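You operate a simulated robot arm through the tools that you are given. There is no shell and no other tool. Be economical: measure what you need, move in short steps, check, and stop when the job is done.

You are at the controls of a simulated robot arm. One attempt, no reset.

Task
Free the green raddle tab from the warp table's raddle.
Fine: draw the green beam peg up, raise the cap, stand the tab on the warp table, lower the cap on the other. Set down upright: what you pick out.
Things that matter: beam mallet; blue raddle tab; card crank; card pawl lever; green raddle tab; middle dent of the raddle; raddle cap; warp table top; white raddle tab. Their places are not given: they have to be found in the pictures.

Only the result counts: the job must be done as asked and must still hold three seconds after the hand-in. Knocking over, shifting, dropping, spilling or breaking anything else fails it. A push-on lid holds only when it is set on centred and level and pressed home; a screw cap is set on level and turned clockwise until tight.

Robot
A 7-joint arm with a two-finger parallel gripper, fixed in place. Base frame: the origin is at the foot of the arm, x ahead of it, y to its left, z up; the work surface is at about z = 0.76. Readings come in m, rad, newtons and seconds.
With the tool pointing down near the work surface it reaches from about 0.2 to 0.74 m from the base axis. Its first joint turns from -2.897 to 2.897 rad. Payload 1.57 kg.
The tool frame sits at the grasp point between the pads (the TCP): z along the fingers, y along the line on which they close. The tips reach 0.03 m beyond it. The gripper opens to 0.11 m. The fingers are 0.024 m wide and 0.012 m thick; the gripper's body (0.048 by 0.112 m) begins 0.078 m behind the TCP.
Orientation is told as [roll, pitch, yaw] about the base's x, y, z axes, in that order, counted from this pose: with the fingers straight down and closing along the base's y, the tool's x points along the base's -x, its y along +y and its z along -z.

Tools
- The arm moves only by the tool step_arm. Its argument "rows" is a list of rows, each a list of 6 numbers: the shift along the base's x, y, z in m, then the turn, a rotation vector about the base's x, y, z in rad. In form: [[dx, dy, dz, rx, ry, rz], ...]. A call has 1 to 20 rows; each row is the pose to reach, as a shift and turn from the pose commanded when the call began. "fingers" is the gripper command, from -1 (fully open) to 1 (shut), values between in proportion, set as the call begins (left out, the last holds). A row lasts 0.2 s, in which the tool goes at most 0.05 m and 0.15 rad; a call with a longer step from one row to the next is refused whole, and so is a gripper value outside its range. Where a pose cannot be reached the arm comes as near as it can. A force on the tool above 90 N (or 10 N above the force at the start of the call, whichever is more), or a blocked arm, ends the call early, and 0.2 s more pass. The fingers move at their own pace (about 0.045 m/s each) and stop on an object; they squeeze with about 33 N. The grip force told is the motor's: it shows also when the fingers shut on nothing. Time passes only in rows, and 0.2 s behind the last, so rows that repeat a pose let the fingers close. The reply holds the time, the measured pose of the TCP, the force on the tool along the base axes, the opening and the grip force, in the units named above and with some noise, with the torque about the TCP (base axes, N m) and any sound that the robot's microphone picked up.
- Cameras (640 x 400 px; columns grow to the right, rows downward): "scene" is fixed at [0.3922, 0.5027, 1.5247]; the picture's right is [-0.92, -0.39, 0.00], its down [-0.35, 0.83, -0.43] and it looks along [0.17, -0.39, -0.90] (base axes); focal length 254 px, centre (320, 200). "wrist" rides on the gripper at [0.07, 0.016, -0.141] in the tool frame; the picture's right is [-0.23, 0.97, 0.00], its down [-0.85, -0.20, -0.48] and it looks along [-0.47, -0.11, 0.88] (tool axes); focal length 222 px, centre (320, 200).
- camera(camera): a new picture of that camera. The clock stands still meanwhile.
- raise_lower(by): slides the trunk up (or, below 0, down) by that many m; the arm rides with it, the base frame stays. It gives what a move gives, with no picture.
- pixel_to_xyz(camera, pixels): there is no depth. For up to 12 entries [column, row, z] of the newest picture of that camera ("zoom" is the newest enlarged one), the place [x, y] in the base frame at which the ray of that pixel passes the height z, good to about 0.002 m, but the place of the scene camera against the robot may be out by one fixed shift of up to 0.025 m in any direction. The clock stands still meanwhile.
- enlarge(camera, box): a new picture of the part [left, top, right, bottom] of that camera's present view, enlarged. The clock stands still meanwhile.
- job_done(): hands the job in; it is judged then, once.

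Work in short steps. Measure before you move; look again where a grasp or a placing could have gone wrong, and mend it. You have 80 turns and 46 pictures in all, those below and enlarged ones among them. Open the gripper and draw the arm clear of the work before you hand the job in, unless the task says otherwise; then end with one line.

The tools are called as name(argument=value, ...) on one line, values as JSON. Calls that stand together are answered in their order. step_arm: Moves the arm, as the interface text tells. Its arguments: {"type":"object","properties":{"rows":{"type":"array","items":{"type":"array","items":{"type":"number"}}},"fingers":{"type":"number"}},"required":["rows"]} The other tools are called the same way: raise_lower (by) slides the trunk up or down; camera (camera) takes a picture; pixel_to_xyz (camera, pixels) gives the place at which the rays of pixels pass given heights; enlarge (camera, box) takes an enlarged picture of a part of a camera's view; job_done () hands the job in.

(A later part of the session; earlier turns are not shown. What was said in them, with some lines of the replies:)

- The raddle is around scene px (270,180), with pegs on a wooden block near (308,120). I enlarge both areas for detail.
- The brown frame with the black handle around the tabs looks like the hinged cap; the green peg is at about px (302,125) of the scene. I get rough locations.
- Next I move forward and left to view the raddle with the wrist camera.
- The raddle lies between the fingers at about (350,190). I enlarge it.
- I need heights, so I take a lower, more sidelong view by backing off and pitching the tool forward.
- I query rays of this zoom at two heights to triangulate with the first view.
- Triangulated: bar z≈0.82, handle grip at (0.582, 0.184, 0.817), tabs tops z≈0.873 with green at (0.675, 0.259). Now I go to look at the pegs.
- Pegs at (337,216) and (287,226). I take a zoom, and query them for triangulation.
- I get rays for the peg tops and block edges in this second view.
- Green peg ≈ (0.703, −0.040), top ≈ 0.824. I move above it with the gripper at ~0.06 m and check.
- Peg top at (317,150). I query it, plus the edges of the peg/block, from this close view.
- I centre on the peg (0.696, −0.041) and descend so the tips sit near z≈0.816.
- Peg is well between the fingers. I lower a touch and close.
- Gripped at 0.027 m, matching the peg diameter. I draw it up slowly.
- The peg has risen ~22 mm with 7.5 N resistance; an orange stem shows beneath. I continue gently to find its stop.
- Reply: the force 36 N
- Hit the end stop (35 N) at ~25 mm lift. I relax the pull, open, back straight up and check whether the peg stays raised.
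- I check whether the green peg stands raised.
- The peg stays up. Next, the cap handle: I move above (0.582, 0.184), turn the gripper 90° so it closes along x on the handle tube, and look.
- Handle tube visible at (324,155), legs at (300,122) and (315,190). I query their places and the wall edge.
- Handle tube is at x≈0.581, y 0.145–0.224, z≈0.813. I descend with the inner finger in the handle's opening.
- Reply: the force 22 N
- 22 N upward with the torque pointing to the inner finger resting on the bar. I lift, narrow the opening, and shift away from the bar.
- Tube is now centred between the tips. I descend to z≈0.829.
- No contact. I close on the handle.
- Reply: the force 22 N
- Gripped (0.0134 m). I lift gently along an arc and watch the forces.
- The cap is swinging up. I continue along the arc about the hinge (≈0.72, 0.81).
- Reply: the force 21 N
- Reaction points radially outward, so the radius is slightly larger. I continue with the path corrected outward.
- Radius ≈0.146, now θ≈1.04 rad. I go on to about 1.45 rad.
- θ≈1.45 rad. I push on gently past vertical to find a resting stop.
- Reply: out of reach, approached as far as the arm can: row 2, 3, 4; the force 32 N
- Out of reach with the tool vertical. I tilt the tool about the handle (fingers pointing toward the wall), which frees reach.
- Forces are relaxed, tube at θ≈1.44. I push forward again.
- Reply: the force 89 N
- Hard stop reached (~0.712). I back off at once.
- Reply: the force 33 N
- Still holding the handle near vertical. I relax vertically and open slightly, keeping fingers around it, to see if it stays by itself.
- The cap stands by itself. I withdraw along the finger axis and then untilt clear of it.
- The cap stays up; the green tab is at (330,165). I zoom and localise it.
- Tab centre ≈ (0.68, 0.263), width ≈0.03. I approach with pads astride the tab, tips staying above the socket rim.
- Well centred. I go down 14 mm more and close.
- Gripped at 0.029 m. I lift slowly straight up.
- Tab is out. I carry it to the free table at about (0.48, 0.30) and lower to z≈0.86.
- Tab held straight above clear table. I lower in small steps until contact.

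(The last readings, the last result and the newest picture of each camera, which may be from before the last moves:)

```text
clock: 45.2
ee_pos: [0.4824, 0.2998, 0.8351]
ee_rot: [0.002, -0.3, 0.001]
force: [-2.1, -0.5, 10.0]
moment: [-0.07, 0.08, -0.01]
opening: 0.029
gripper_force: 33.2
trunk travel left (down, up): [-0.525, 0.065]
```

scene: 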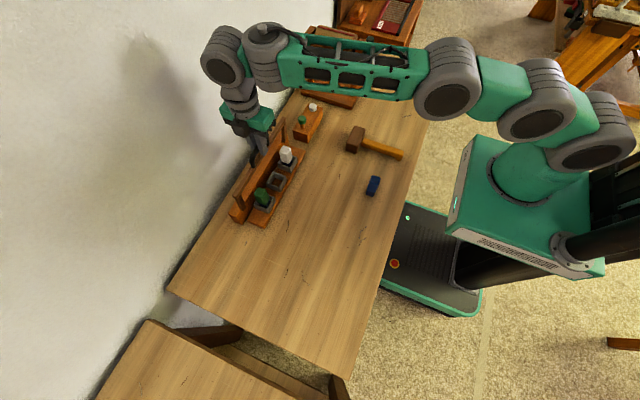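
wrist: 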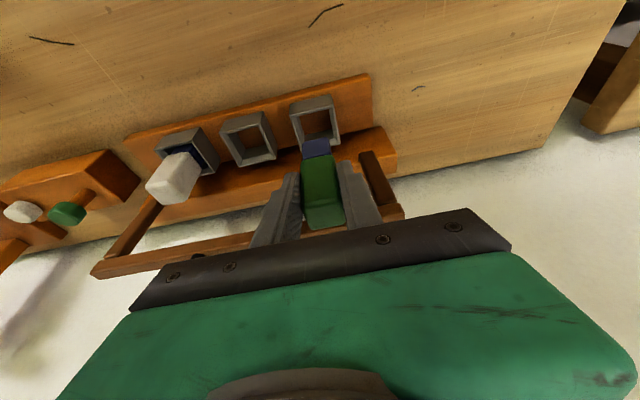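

Table contact (10 N). I ease off 2 mm, open slowly, and withdraw.

step_arm(rows=[[0, 0, 0.003, 0, 0, 0], [0, 0, 0.003, 0, 0, 0]])

step_arm(fingers=-0.1, rows=[[0, 0, 0, 0, 0, 0], [0, 0, 0, 0, 0, 0], [0, 0, 0, 0, 0, 0], [-0.005, 0, 0.015, 0, 0, 0], [-0.02, 0, 0.05, 0, 0, 0], [-0.03, 0, 0.1, 0, 0, 0], [-0.03, 0, 0.1, 0, 0, 0]])

camera(camera="wrist")

```text
clock: 45.8
ee_pos: [0.4835, 0.3, 0.8368]
ee_rot: [0.0, -0.297, 0.0]
force: [-0.4, -0.1, -1.0]
moment: [0.0, 0.02, 0.02]
opening: 0.0289
gripper_force: 33.5
trunk travel left (down, up): [-0.525, 0.065]
```

```text
refused: row 6 steps farther than a row can; nothing moved
```

```text
12 pictures are left
```

wrist: 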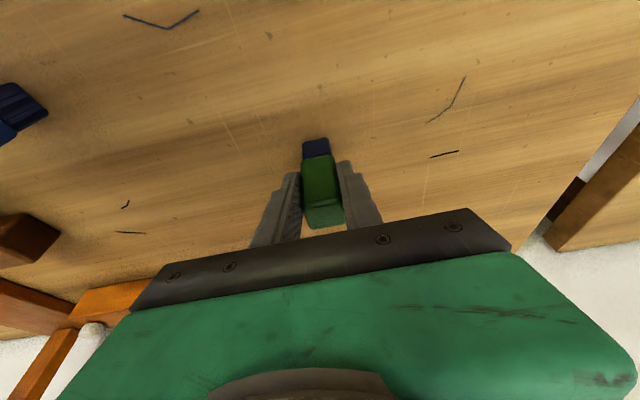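

The move was refused (step too long); the tab may now hang ~1 mm. I lower 1.5 mm, open, and withdraw in shorter steps.

step_arm(rows=[[0, 0, -0.001, 0, 0, 0], [0, 0, -0.002, 0, 0, 0], [0, 0, -0.002, 0, 0, 0]])

step_arm(fingers=-0.1, rows=[[0, 0, 0, 0, 0, 0], [0, 0, 0, 0, 0, 0], [0, 0, 0, 0, 0, 0], [-0.005, 0, 0.015, 0, 0, 0], [-0.01, 0, 0.04, 0, 0, 0], [-0.02, 0, 0.075, 0, 0, 0], [-0.025, 0, 0.11, 0, 0, 0], [-0.025, 0, 0.14, 0, 0, 0], [-0.025, 0, 0.14, 0, 0, 0]])

camera(camera="wrist")

```text
clock: 46.6
ee_pos: [0.4835, 0.2998, 0.8354]
ee_rot: [0.001, -0.3, 0.001]
force: [-0.3, -1.6, 6.4]
moment: [-0.11, -0.06, 0.0]
opening: 0.0291
gripper_force: 32.9
trunk travel left (down, up): [-0.525, 0.065]
```

```text
clock: 48.6
ee_pos: [0.4578, 0.298, 0.9746]
ee_rot: [0.0, -0.298, -0.001]
force: [0.3, 0.0, 0.1]
moment: [0.0, 0.02, 0.02]
opening: 0.0607
gripper_force: 0.0
trunk travel left (down, up): [-0.525, 0.065]
```

```text
11 pictures are left
```

wrist: 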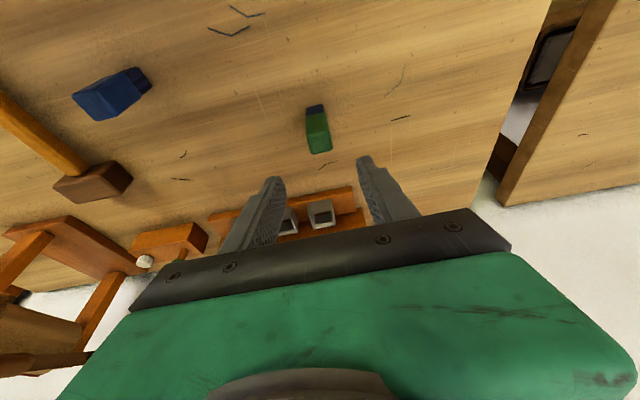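

The green tab stands upright on the table. Now I reverse my withdrawal route to regrip the cap handle: first untilt, then yaw 90°.

step_arm(fingers=0.3, rows=[[0.02, -0.01, 0.03, 0, 0.1, 0], [0.05, -0.02, 0.055, 0, 0.2, 0], [0.09, -0.04, 0.075, 0, 0.3, 0], [0.128, -0.056, 0.075, 0, 0.3, 0], [0.128, -0.056, 0.075, 0, 0.3, 0]])

step_arm(rows=[[0, 0, 0, 0, 0, 0.14], [0, 0, 0, 0, 0, 0.28], [0, 0, 0, 0, 0, 0.42], [0, 0, 0, 0, 0, 0.56], [0, 0, 0, 0, 0, 0.7], [0, 0, 0, 0, 0, 0.84], [0, 0, 0, 0, 0, 0.98], [0, 0, 0, 0, 0, 1.12], [0, 0, 0, 0, 0, 1.26], [0, 0, 0, 0, 0, 1.4], [0, 0, 0, 0, 0, 1.5], [0, 0, 0, 0, 0, 1.57], [0, 0, 0, 0, 0, 1.57]])

step_arm(rows=[[0.02, -0.02, 0, 0, -0.13, 0], [0.04, -0.04, 0, 0, -0.27, 0], [0.06, -0.059, 0, 0, -0.4, 0], [0.088, -0.059, 0, 0, -0.4, 0], [0.088, -0.059, 0, 0, -0.4, 0]])

camera(camera="wrist")

```text
clock: 49.8
ee_pos: [0.5863, 0.2429, 1.0494]
ee_rot: [0.001, 0.001, 0.001]
force: [0.9, 0.2, 0.2]
moment: [-0.03, 0.01, 0.01]
opening: 0.0385
gripper_force: 0.1
trunk travel left (down, up): [-0.525, 0.065]
```

```text
clock: 52.6
ee_pos: [0.586, 0.2428, 1.0486]
ee_rot: [-0.001, 0.001, 1.571]
force: [0.1, -0.5, 0.0]
moment: [0.0, -0.01, 0.01]
opening: 0.0385
gripper_force: 0.1
trunk travel left (down, up): [-0.525, 0.065]
```

```text
clock: 53.8
ee_pos: [0.6761, 0.1829, 1.0507]
ee_rot: [-0.402, 0.001, 1.571]
force: [0.2, 0.4, -0.4]
moment: [0.0, -0.04, -0.01]
opening: 0.0383
gripper_force: 0.1
trunk travel left (down, up): [-0.525, 0.065]
```

```text
10 pictures are left
```

wrist: 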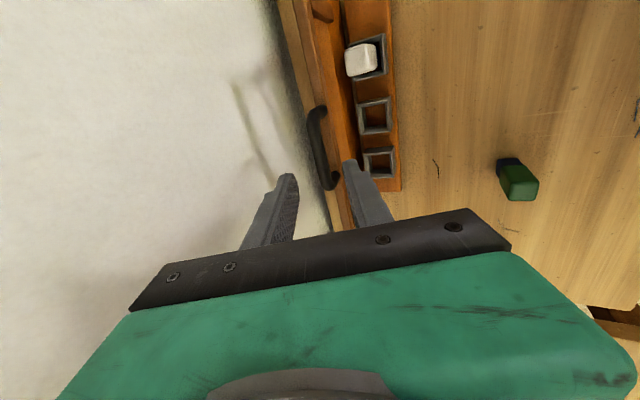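

Aligned as before; I descend along the finger axis so the fingers straddle the handle.

step_arm(rows=[[0.01, 0, -0.026, 0, 0, 0], [0.02, 0, -0.052, 0, 0, 0], [0.0265, 0, -0.069, 0, 0, 0], [0.031, 0, -0.079, 0, 0, 0], [0.031, 0, -0.079, 0, 0, 0]])

enlarge(camera="wrist", box=[240, 90, 400, 240])

```text
clock: 55.0
ee_pos: [0.7049, 0.1834, 0.9693]
ee_rot: [-0.399, 0.002, 1.569]
force: [0.1, 0.9, -0.1]
moment: [-0.02, 0.0, -0.02]
opening: 0.0386
gripper_force: 0.1
trunk travel left (down, up): [-0.525, 0.065]
```

```text
2.67 times, centred on (320, 165) of wrist
```

zoom: 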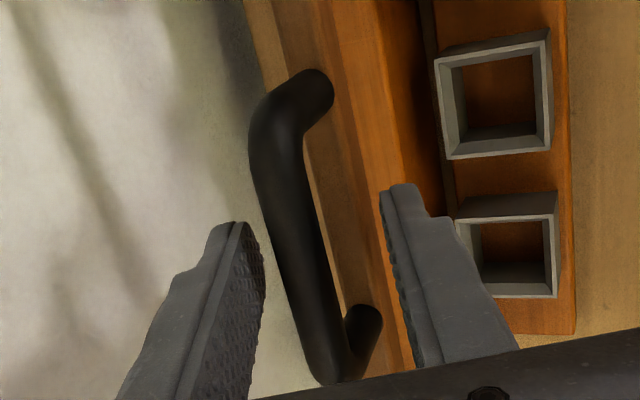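

The handle sits between the fingers; I close on it.

step_arm(fingers=1, rows=[[0.004, 0, 0, 0, 0, 0], [0.004, 0, 0, 0, 0, 0], [0.004, 0, 0, 0, 0, 0], [0.004, 0, 0, 0, 0, 0]])

```text
clock: 56.0
ee_pos: [0.7098, 0.1839, 0.9701]
ee_rot: [-0.4, 0.001, 1.57]
force: [0.3, 0.4, -0.3]
moment: [0.09, 0.04, -0.15]
opening: 0.0134
gripper_force: 30.0
trunk travel left (down, up): [-0.525, 0.065]
```

Gripped. I swing the cap down along the arc, untilting the tool on the way.

step_arm(rows=[[-0.01, 0, -0.001, 0, 0, 0], [-0.0213, 0, -0.0031, 0, 0, 0], [-0.0303, 0, -0.0053, 0, 0.05, 0], [-0.0403, 0, -0.0088, 0, 0.1, 0], [-0.05, 0, -0.0132, 0, 0.15, 0]])

```text
clock: 57.2
ee_pos: [0.6604, 0.1851, 0.9571]
ee_rot: [-0.249, 0.002, 1.571]
force: [2.6, -1.3, 0.6]
moment: [-0.08, -0.21, 0.08]
opening: 0.0136
gripper_force: 30.3
trunk travel left (down, up): [-0.525, 0.065]
```

Low forces; I continue.

step_arm(rows=[[-0.0093, 0, -0.0052, 0, 0.05, 0], [-0.0181, 0, -0.0112, 0, 0.1, 0], [-0.0264, 0, -0.0181, 0, 0.15, 0], [-0.034, 0, -0.0257, 0, 0.2, 0], [-0.0411, 0, -0.0341, 0, 0.25, 0]])

```text
clock: 58.4
ee_pos: [0.6169, 0.1841, 0.9219]
ee_rot: [0.002, 0.002, 1.571]
force: [-0.7, 1.7, 1.5]
moment: [-0.17, -0.1, 0.47]
opening: 0.0135
gripper_force: 29.8
trunk travel left (down, up): [-0.525, 0.065]
```

step_arm(rows=[[-0.0089, 0, -0.0112, 0, 0, 0], [-0.0167, 0, -0.0233, 0, 0, 0], [-0.0232, 0, -0.0362, 0, 0, 0], [-0.0284, 0, -0.0496, 0, 0, 0], [-0.0322, 0, -0.0635, 0, 0, 0], [-0.0347, 0, -0.0777, 0, 0, 0], [-0.0356, 0, -0.086, 0, 0, 0]])

```text
clock: 60.0
ee_pos: [0.5812, 0.184, 0.8364]
ee_rot: [-0.002, 0.005, 1.572]
force: [-9.5, 2.6, 1.4]
moment: [-0.26, -0.11, 0.7]
opening: 0.0138
gripper_force: 30.3
trunk travel left (down, up): [-0.525, 0.065]
```

Nearly down (z 0.836). I lower the last part gently until contact.

step_arm(rows=[[0, 0, -0.003, 0, 0, 0], [0, 0, -0.006, 0, 0, 0], [0, 0, -0.009, 0, 0, 0], [0, 0, -0.012, 0, 0, 0]])

enlarge(camera="scene", box=[220, 90, 340, 235])

```text
clock: 61.0
ee_pos: [0.5798, 0.1846, 0.8248]
ee_rot: [0.002, 0.003, 1.568]
force: [-15.7, -3.4, 1.3]
moment: [-0.3, -0.09, 0.72]
opening: 0.0137
gripper_force: 29.8
trunk travel left (down, up): [-0.525, 0.065]
```

```text
2.76 times, centred on (280, 162) of scene
```

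zoom: 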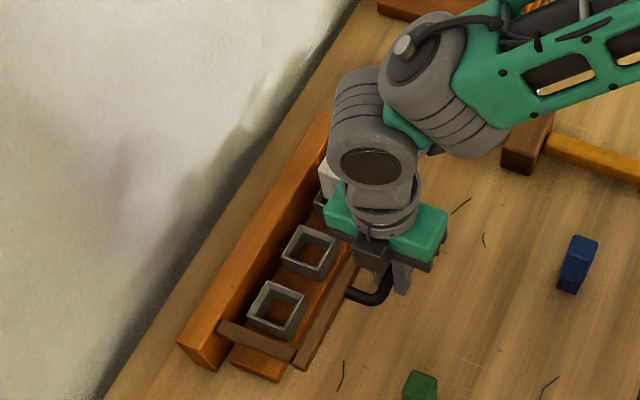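

No stop felt yet; I press a few mm further.

step_arm(rows=[[0.003, 0, -0.003, 0, 0, 0], [0.003, 0, -0.006, 0, 0, 0], [0.003, 0, -0.009, 0, 0, 0], [0.003, 0, -0.012, 0, 0, 0]])

```text
clock: 62.0
ee_pos: [0.5801, 0.1844, 0.8166]
ee_rot: [0.001, 0.005, 1.573]
force: [-41.5, 0.6, 29.7]
moment: [0.0, -0.14, 0.44]
opening: 0.0137
gripper_force: 30.4
trunk travel left (down, up): [-0.525, 0.065]
```

Cap is on its stop (30 N). I relax, open to ~0.029 and rise straight up.

step_arm(rows=[[-0.003, 0, 0.004, 0, 0, 0], [-0.004, 0, 0.004, 0, 0, 0]])

step_arm(fingers=0.48, rows=[[0, 0, 0, 0, 0, 0], [0, 0, 0, 0, 0, 0], [0, 0, 0, 0, 0, 0], [0, 0, 0, 0, 0, 0]])

enlarge(camera="wrist", box=[200, 100, 440, 250])

```text
clock: 62.6
ee_pos: [0.5801, 0.1844, 0.817]
ee_rot: [0.001, 0.004, 1.571]
force: [-19.0, 6.8, -0.4]
moment: [0.14, -0.1, 0.65]
opening: 0.0139
gripper_force: 30.4
trunk travel left (down, up): [-0.525, 0.065]
```

```text
clock: 63.6
ee_pos: [0.5829, 0.1843, 0.8173]
ee_rot: [0.0, 0.002, 1.569]
force: [0.0, -0.2, 0.6]
moment: [-0.01, -0.01, 0.03]
opening: 0.0286
gripper_force: 0.1
trunk travel left (down, up): [-0.525, 0.065]
```

```text
2.67 times, centred on (320, 175) of wrist
```

zoom: 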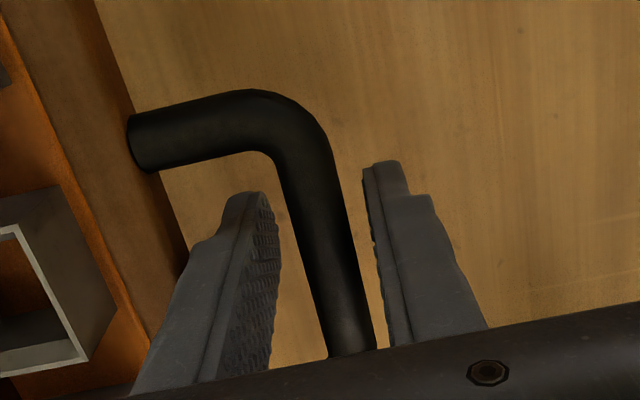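

Fingers are free of the handle. I rise straight up and clear.

step_arm(rows=[[-0.001, 0, 0.01, 0, 0, 0], [-0.001, 0, 0.03, 0, 0, 0], [-0.001, 0, 0.06, 0, 0, 0], [-0.001, 0, 0.1, 0, 0, 0], [-0.04, -0.03, 0.14, 0, 0, 0], [-0.08, -0.05, 0.17, 0, 0, 0], [-0.12, -0.08, 0.2, 0, 0, 0], [-0.16, -0.11, 0.22, 0, 0, 0], [-0.16, -0.11, 0.22, 0, 0, 0]])

camera(camera="scene")

enlarge(camera="scene", box=[220, 90, 340, 235])

```text
refused: row 5 steps farther than a row can; nothing moved
```

```text
6 pictures are left
```

scene: 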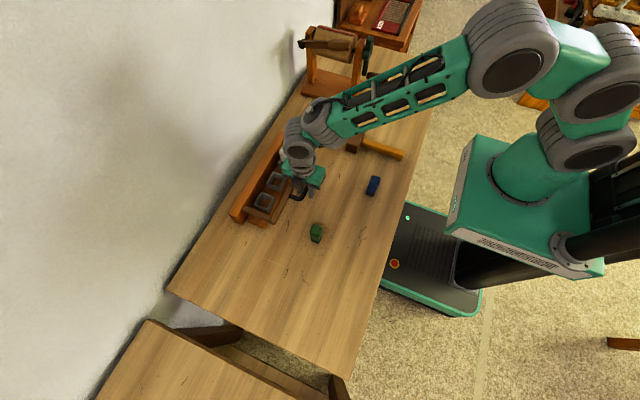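

```text
2.76 times, centred on (280, 162) of scene
```

zoom: 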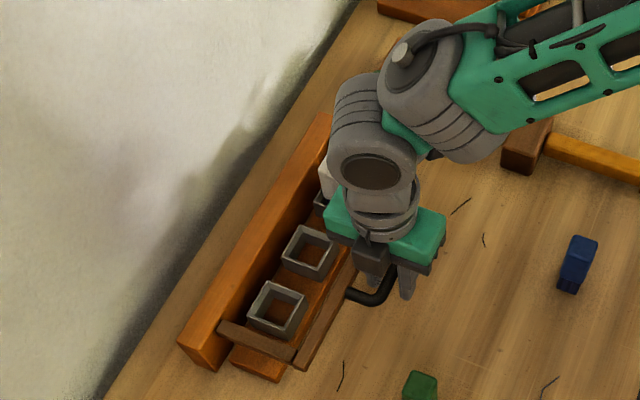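

The step was too long; I retry with shorter rows.

step_arm(rows=[[-0.001, 0, 0.01, 0, 0, 0], [-0.001, 0, 0.03, 0, 0, 0], [-0.001, 0, 0.06, 0, 0, 0], [-0.001, 0, 0.1, 0, 0, 0], [-0.02, -0.01, 0.13, 0, 0, 0], [-0.05, -0.02, 0.16, 0, 0, 0], [-0.08, -0.04, 0.18, 0, 0, 0], [-0.12, -0.05, 0.2, 0, 0, 0], [-0.16, -0.07, 0.21, 0, 0, 0], [-0.19, -0.1, 0.22, 0, 0, 0], [-0.21, -0.14, 0.22, 0, 0, 0], [-0.21, -0.18, 0.22, 0, 0, 0], [-0.21, -0.18, 0.22, 0, 0, 0]])

enlarge(camera="scene", box=[220, 90, 380, 250])

```text
clock: 66.4
ee_pos: [0.371, 0.005, 1.0376]
ee_rot: [-0.001, 0.001, 1.57]
force: [-0.4, 0.3, 0.0]
moment: [0.01, 0.0, -0.01]
opening: 0.0286
gripper_force: 0.0
trunk travel left (down, up): [-0.525, 0.065]
```

```text
2.50 times, centred on (300, 170) of scene
```

zoom: 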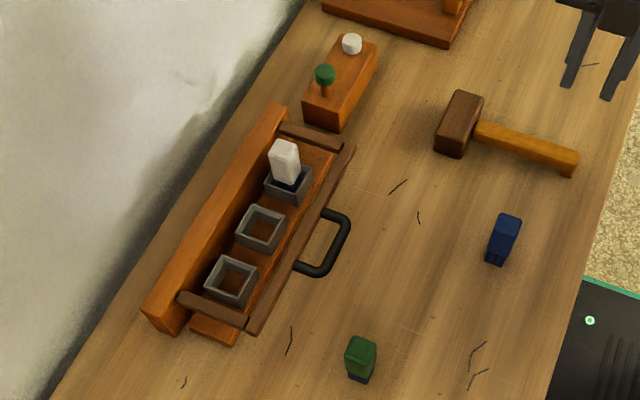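

Everything is as asked: the green tab stands upright at zoom (360,358), the cap is down, the white tab is in place and the peg is up. I open the gripper fully before handing in.

step_arm(fingers=-1, rows=[[0, 0, 0, 0, 0, 0], [0, 0, 0, 0, 0, 0], [0, 0, 0, 0, 0, 0], [0, 0, 0, 0, 0, 0]])

job_done()

```text
clock: 67.4
ee_pos: [0.3722, 0.0055, 1.0382]
ee_rot: [0.0, 0.0, 1.572]
force: [-0.3, 0.4, 0.2]
moment: [-0.04, -0.02, 0.02]
opening: 0.1099
gripper_force: 0.1
trunk travel left (down, up): [-0.525, 0.065]
```

```text
The job is handed in.
```

The green raddle tab is out and standing upright on the warp table, the cap is back down with the white tab still in its dent, and the green beam peg is left drawn up; the job is handed in.
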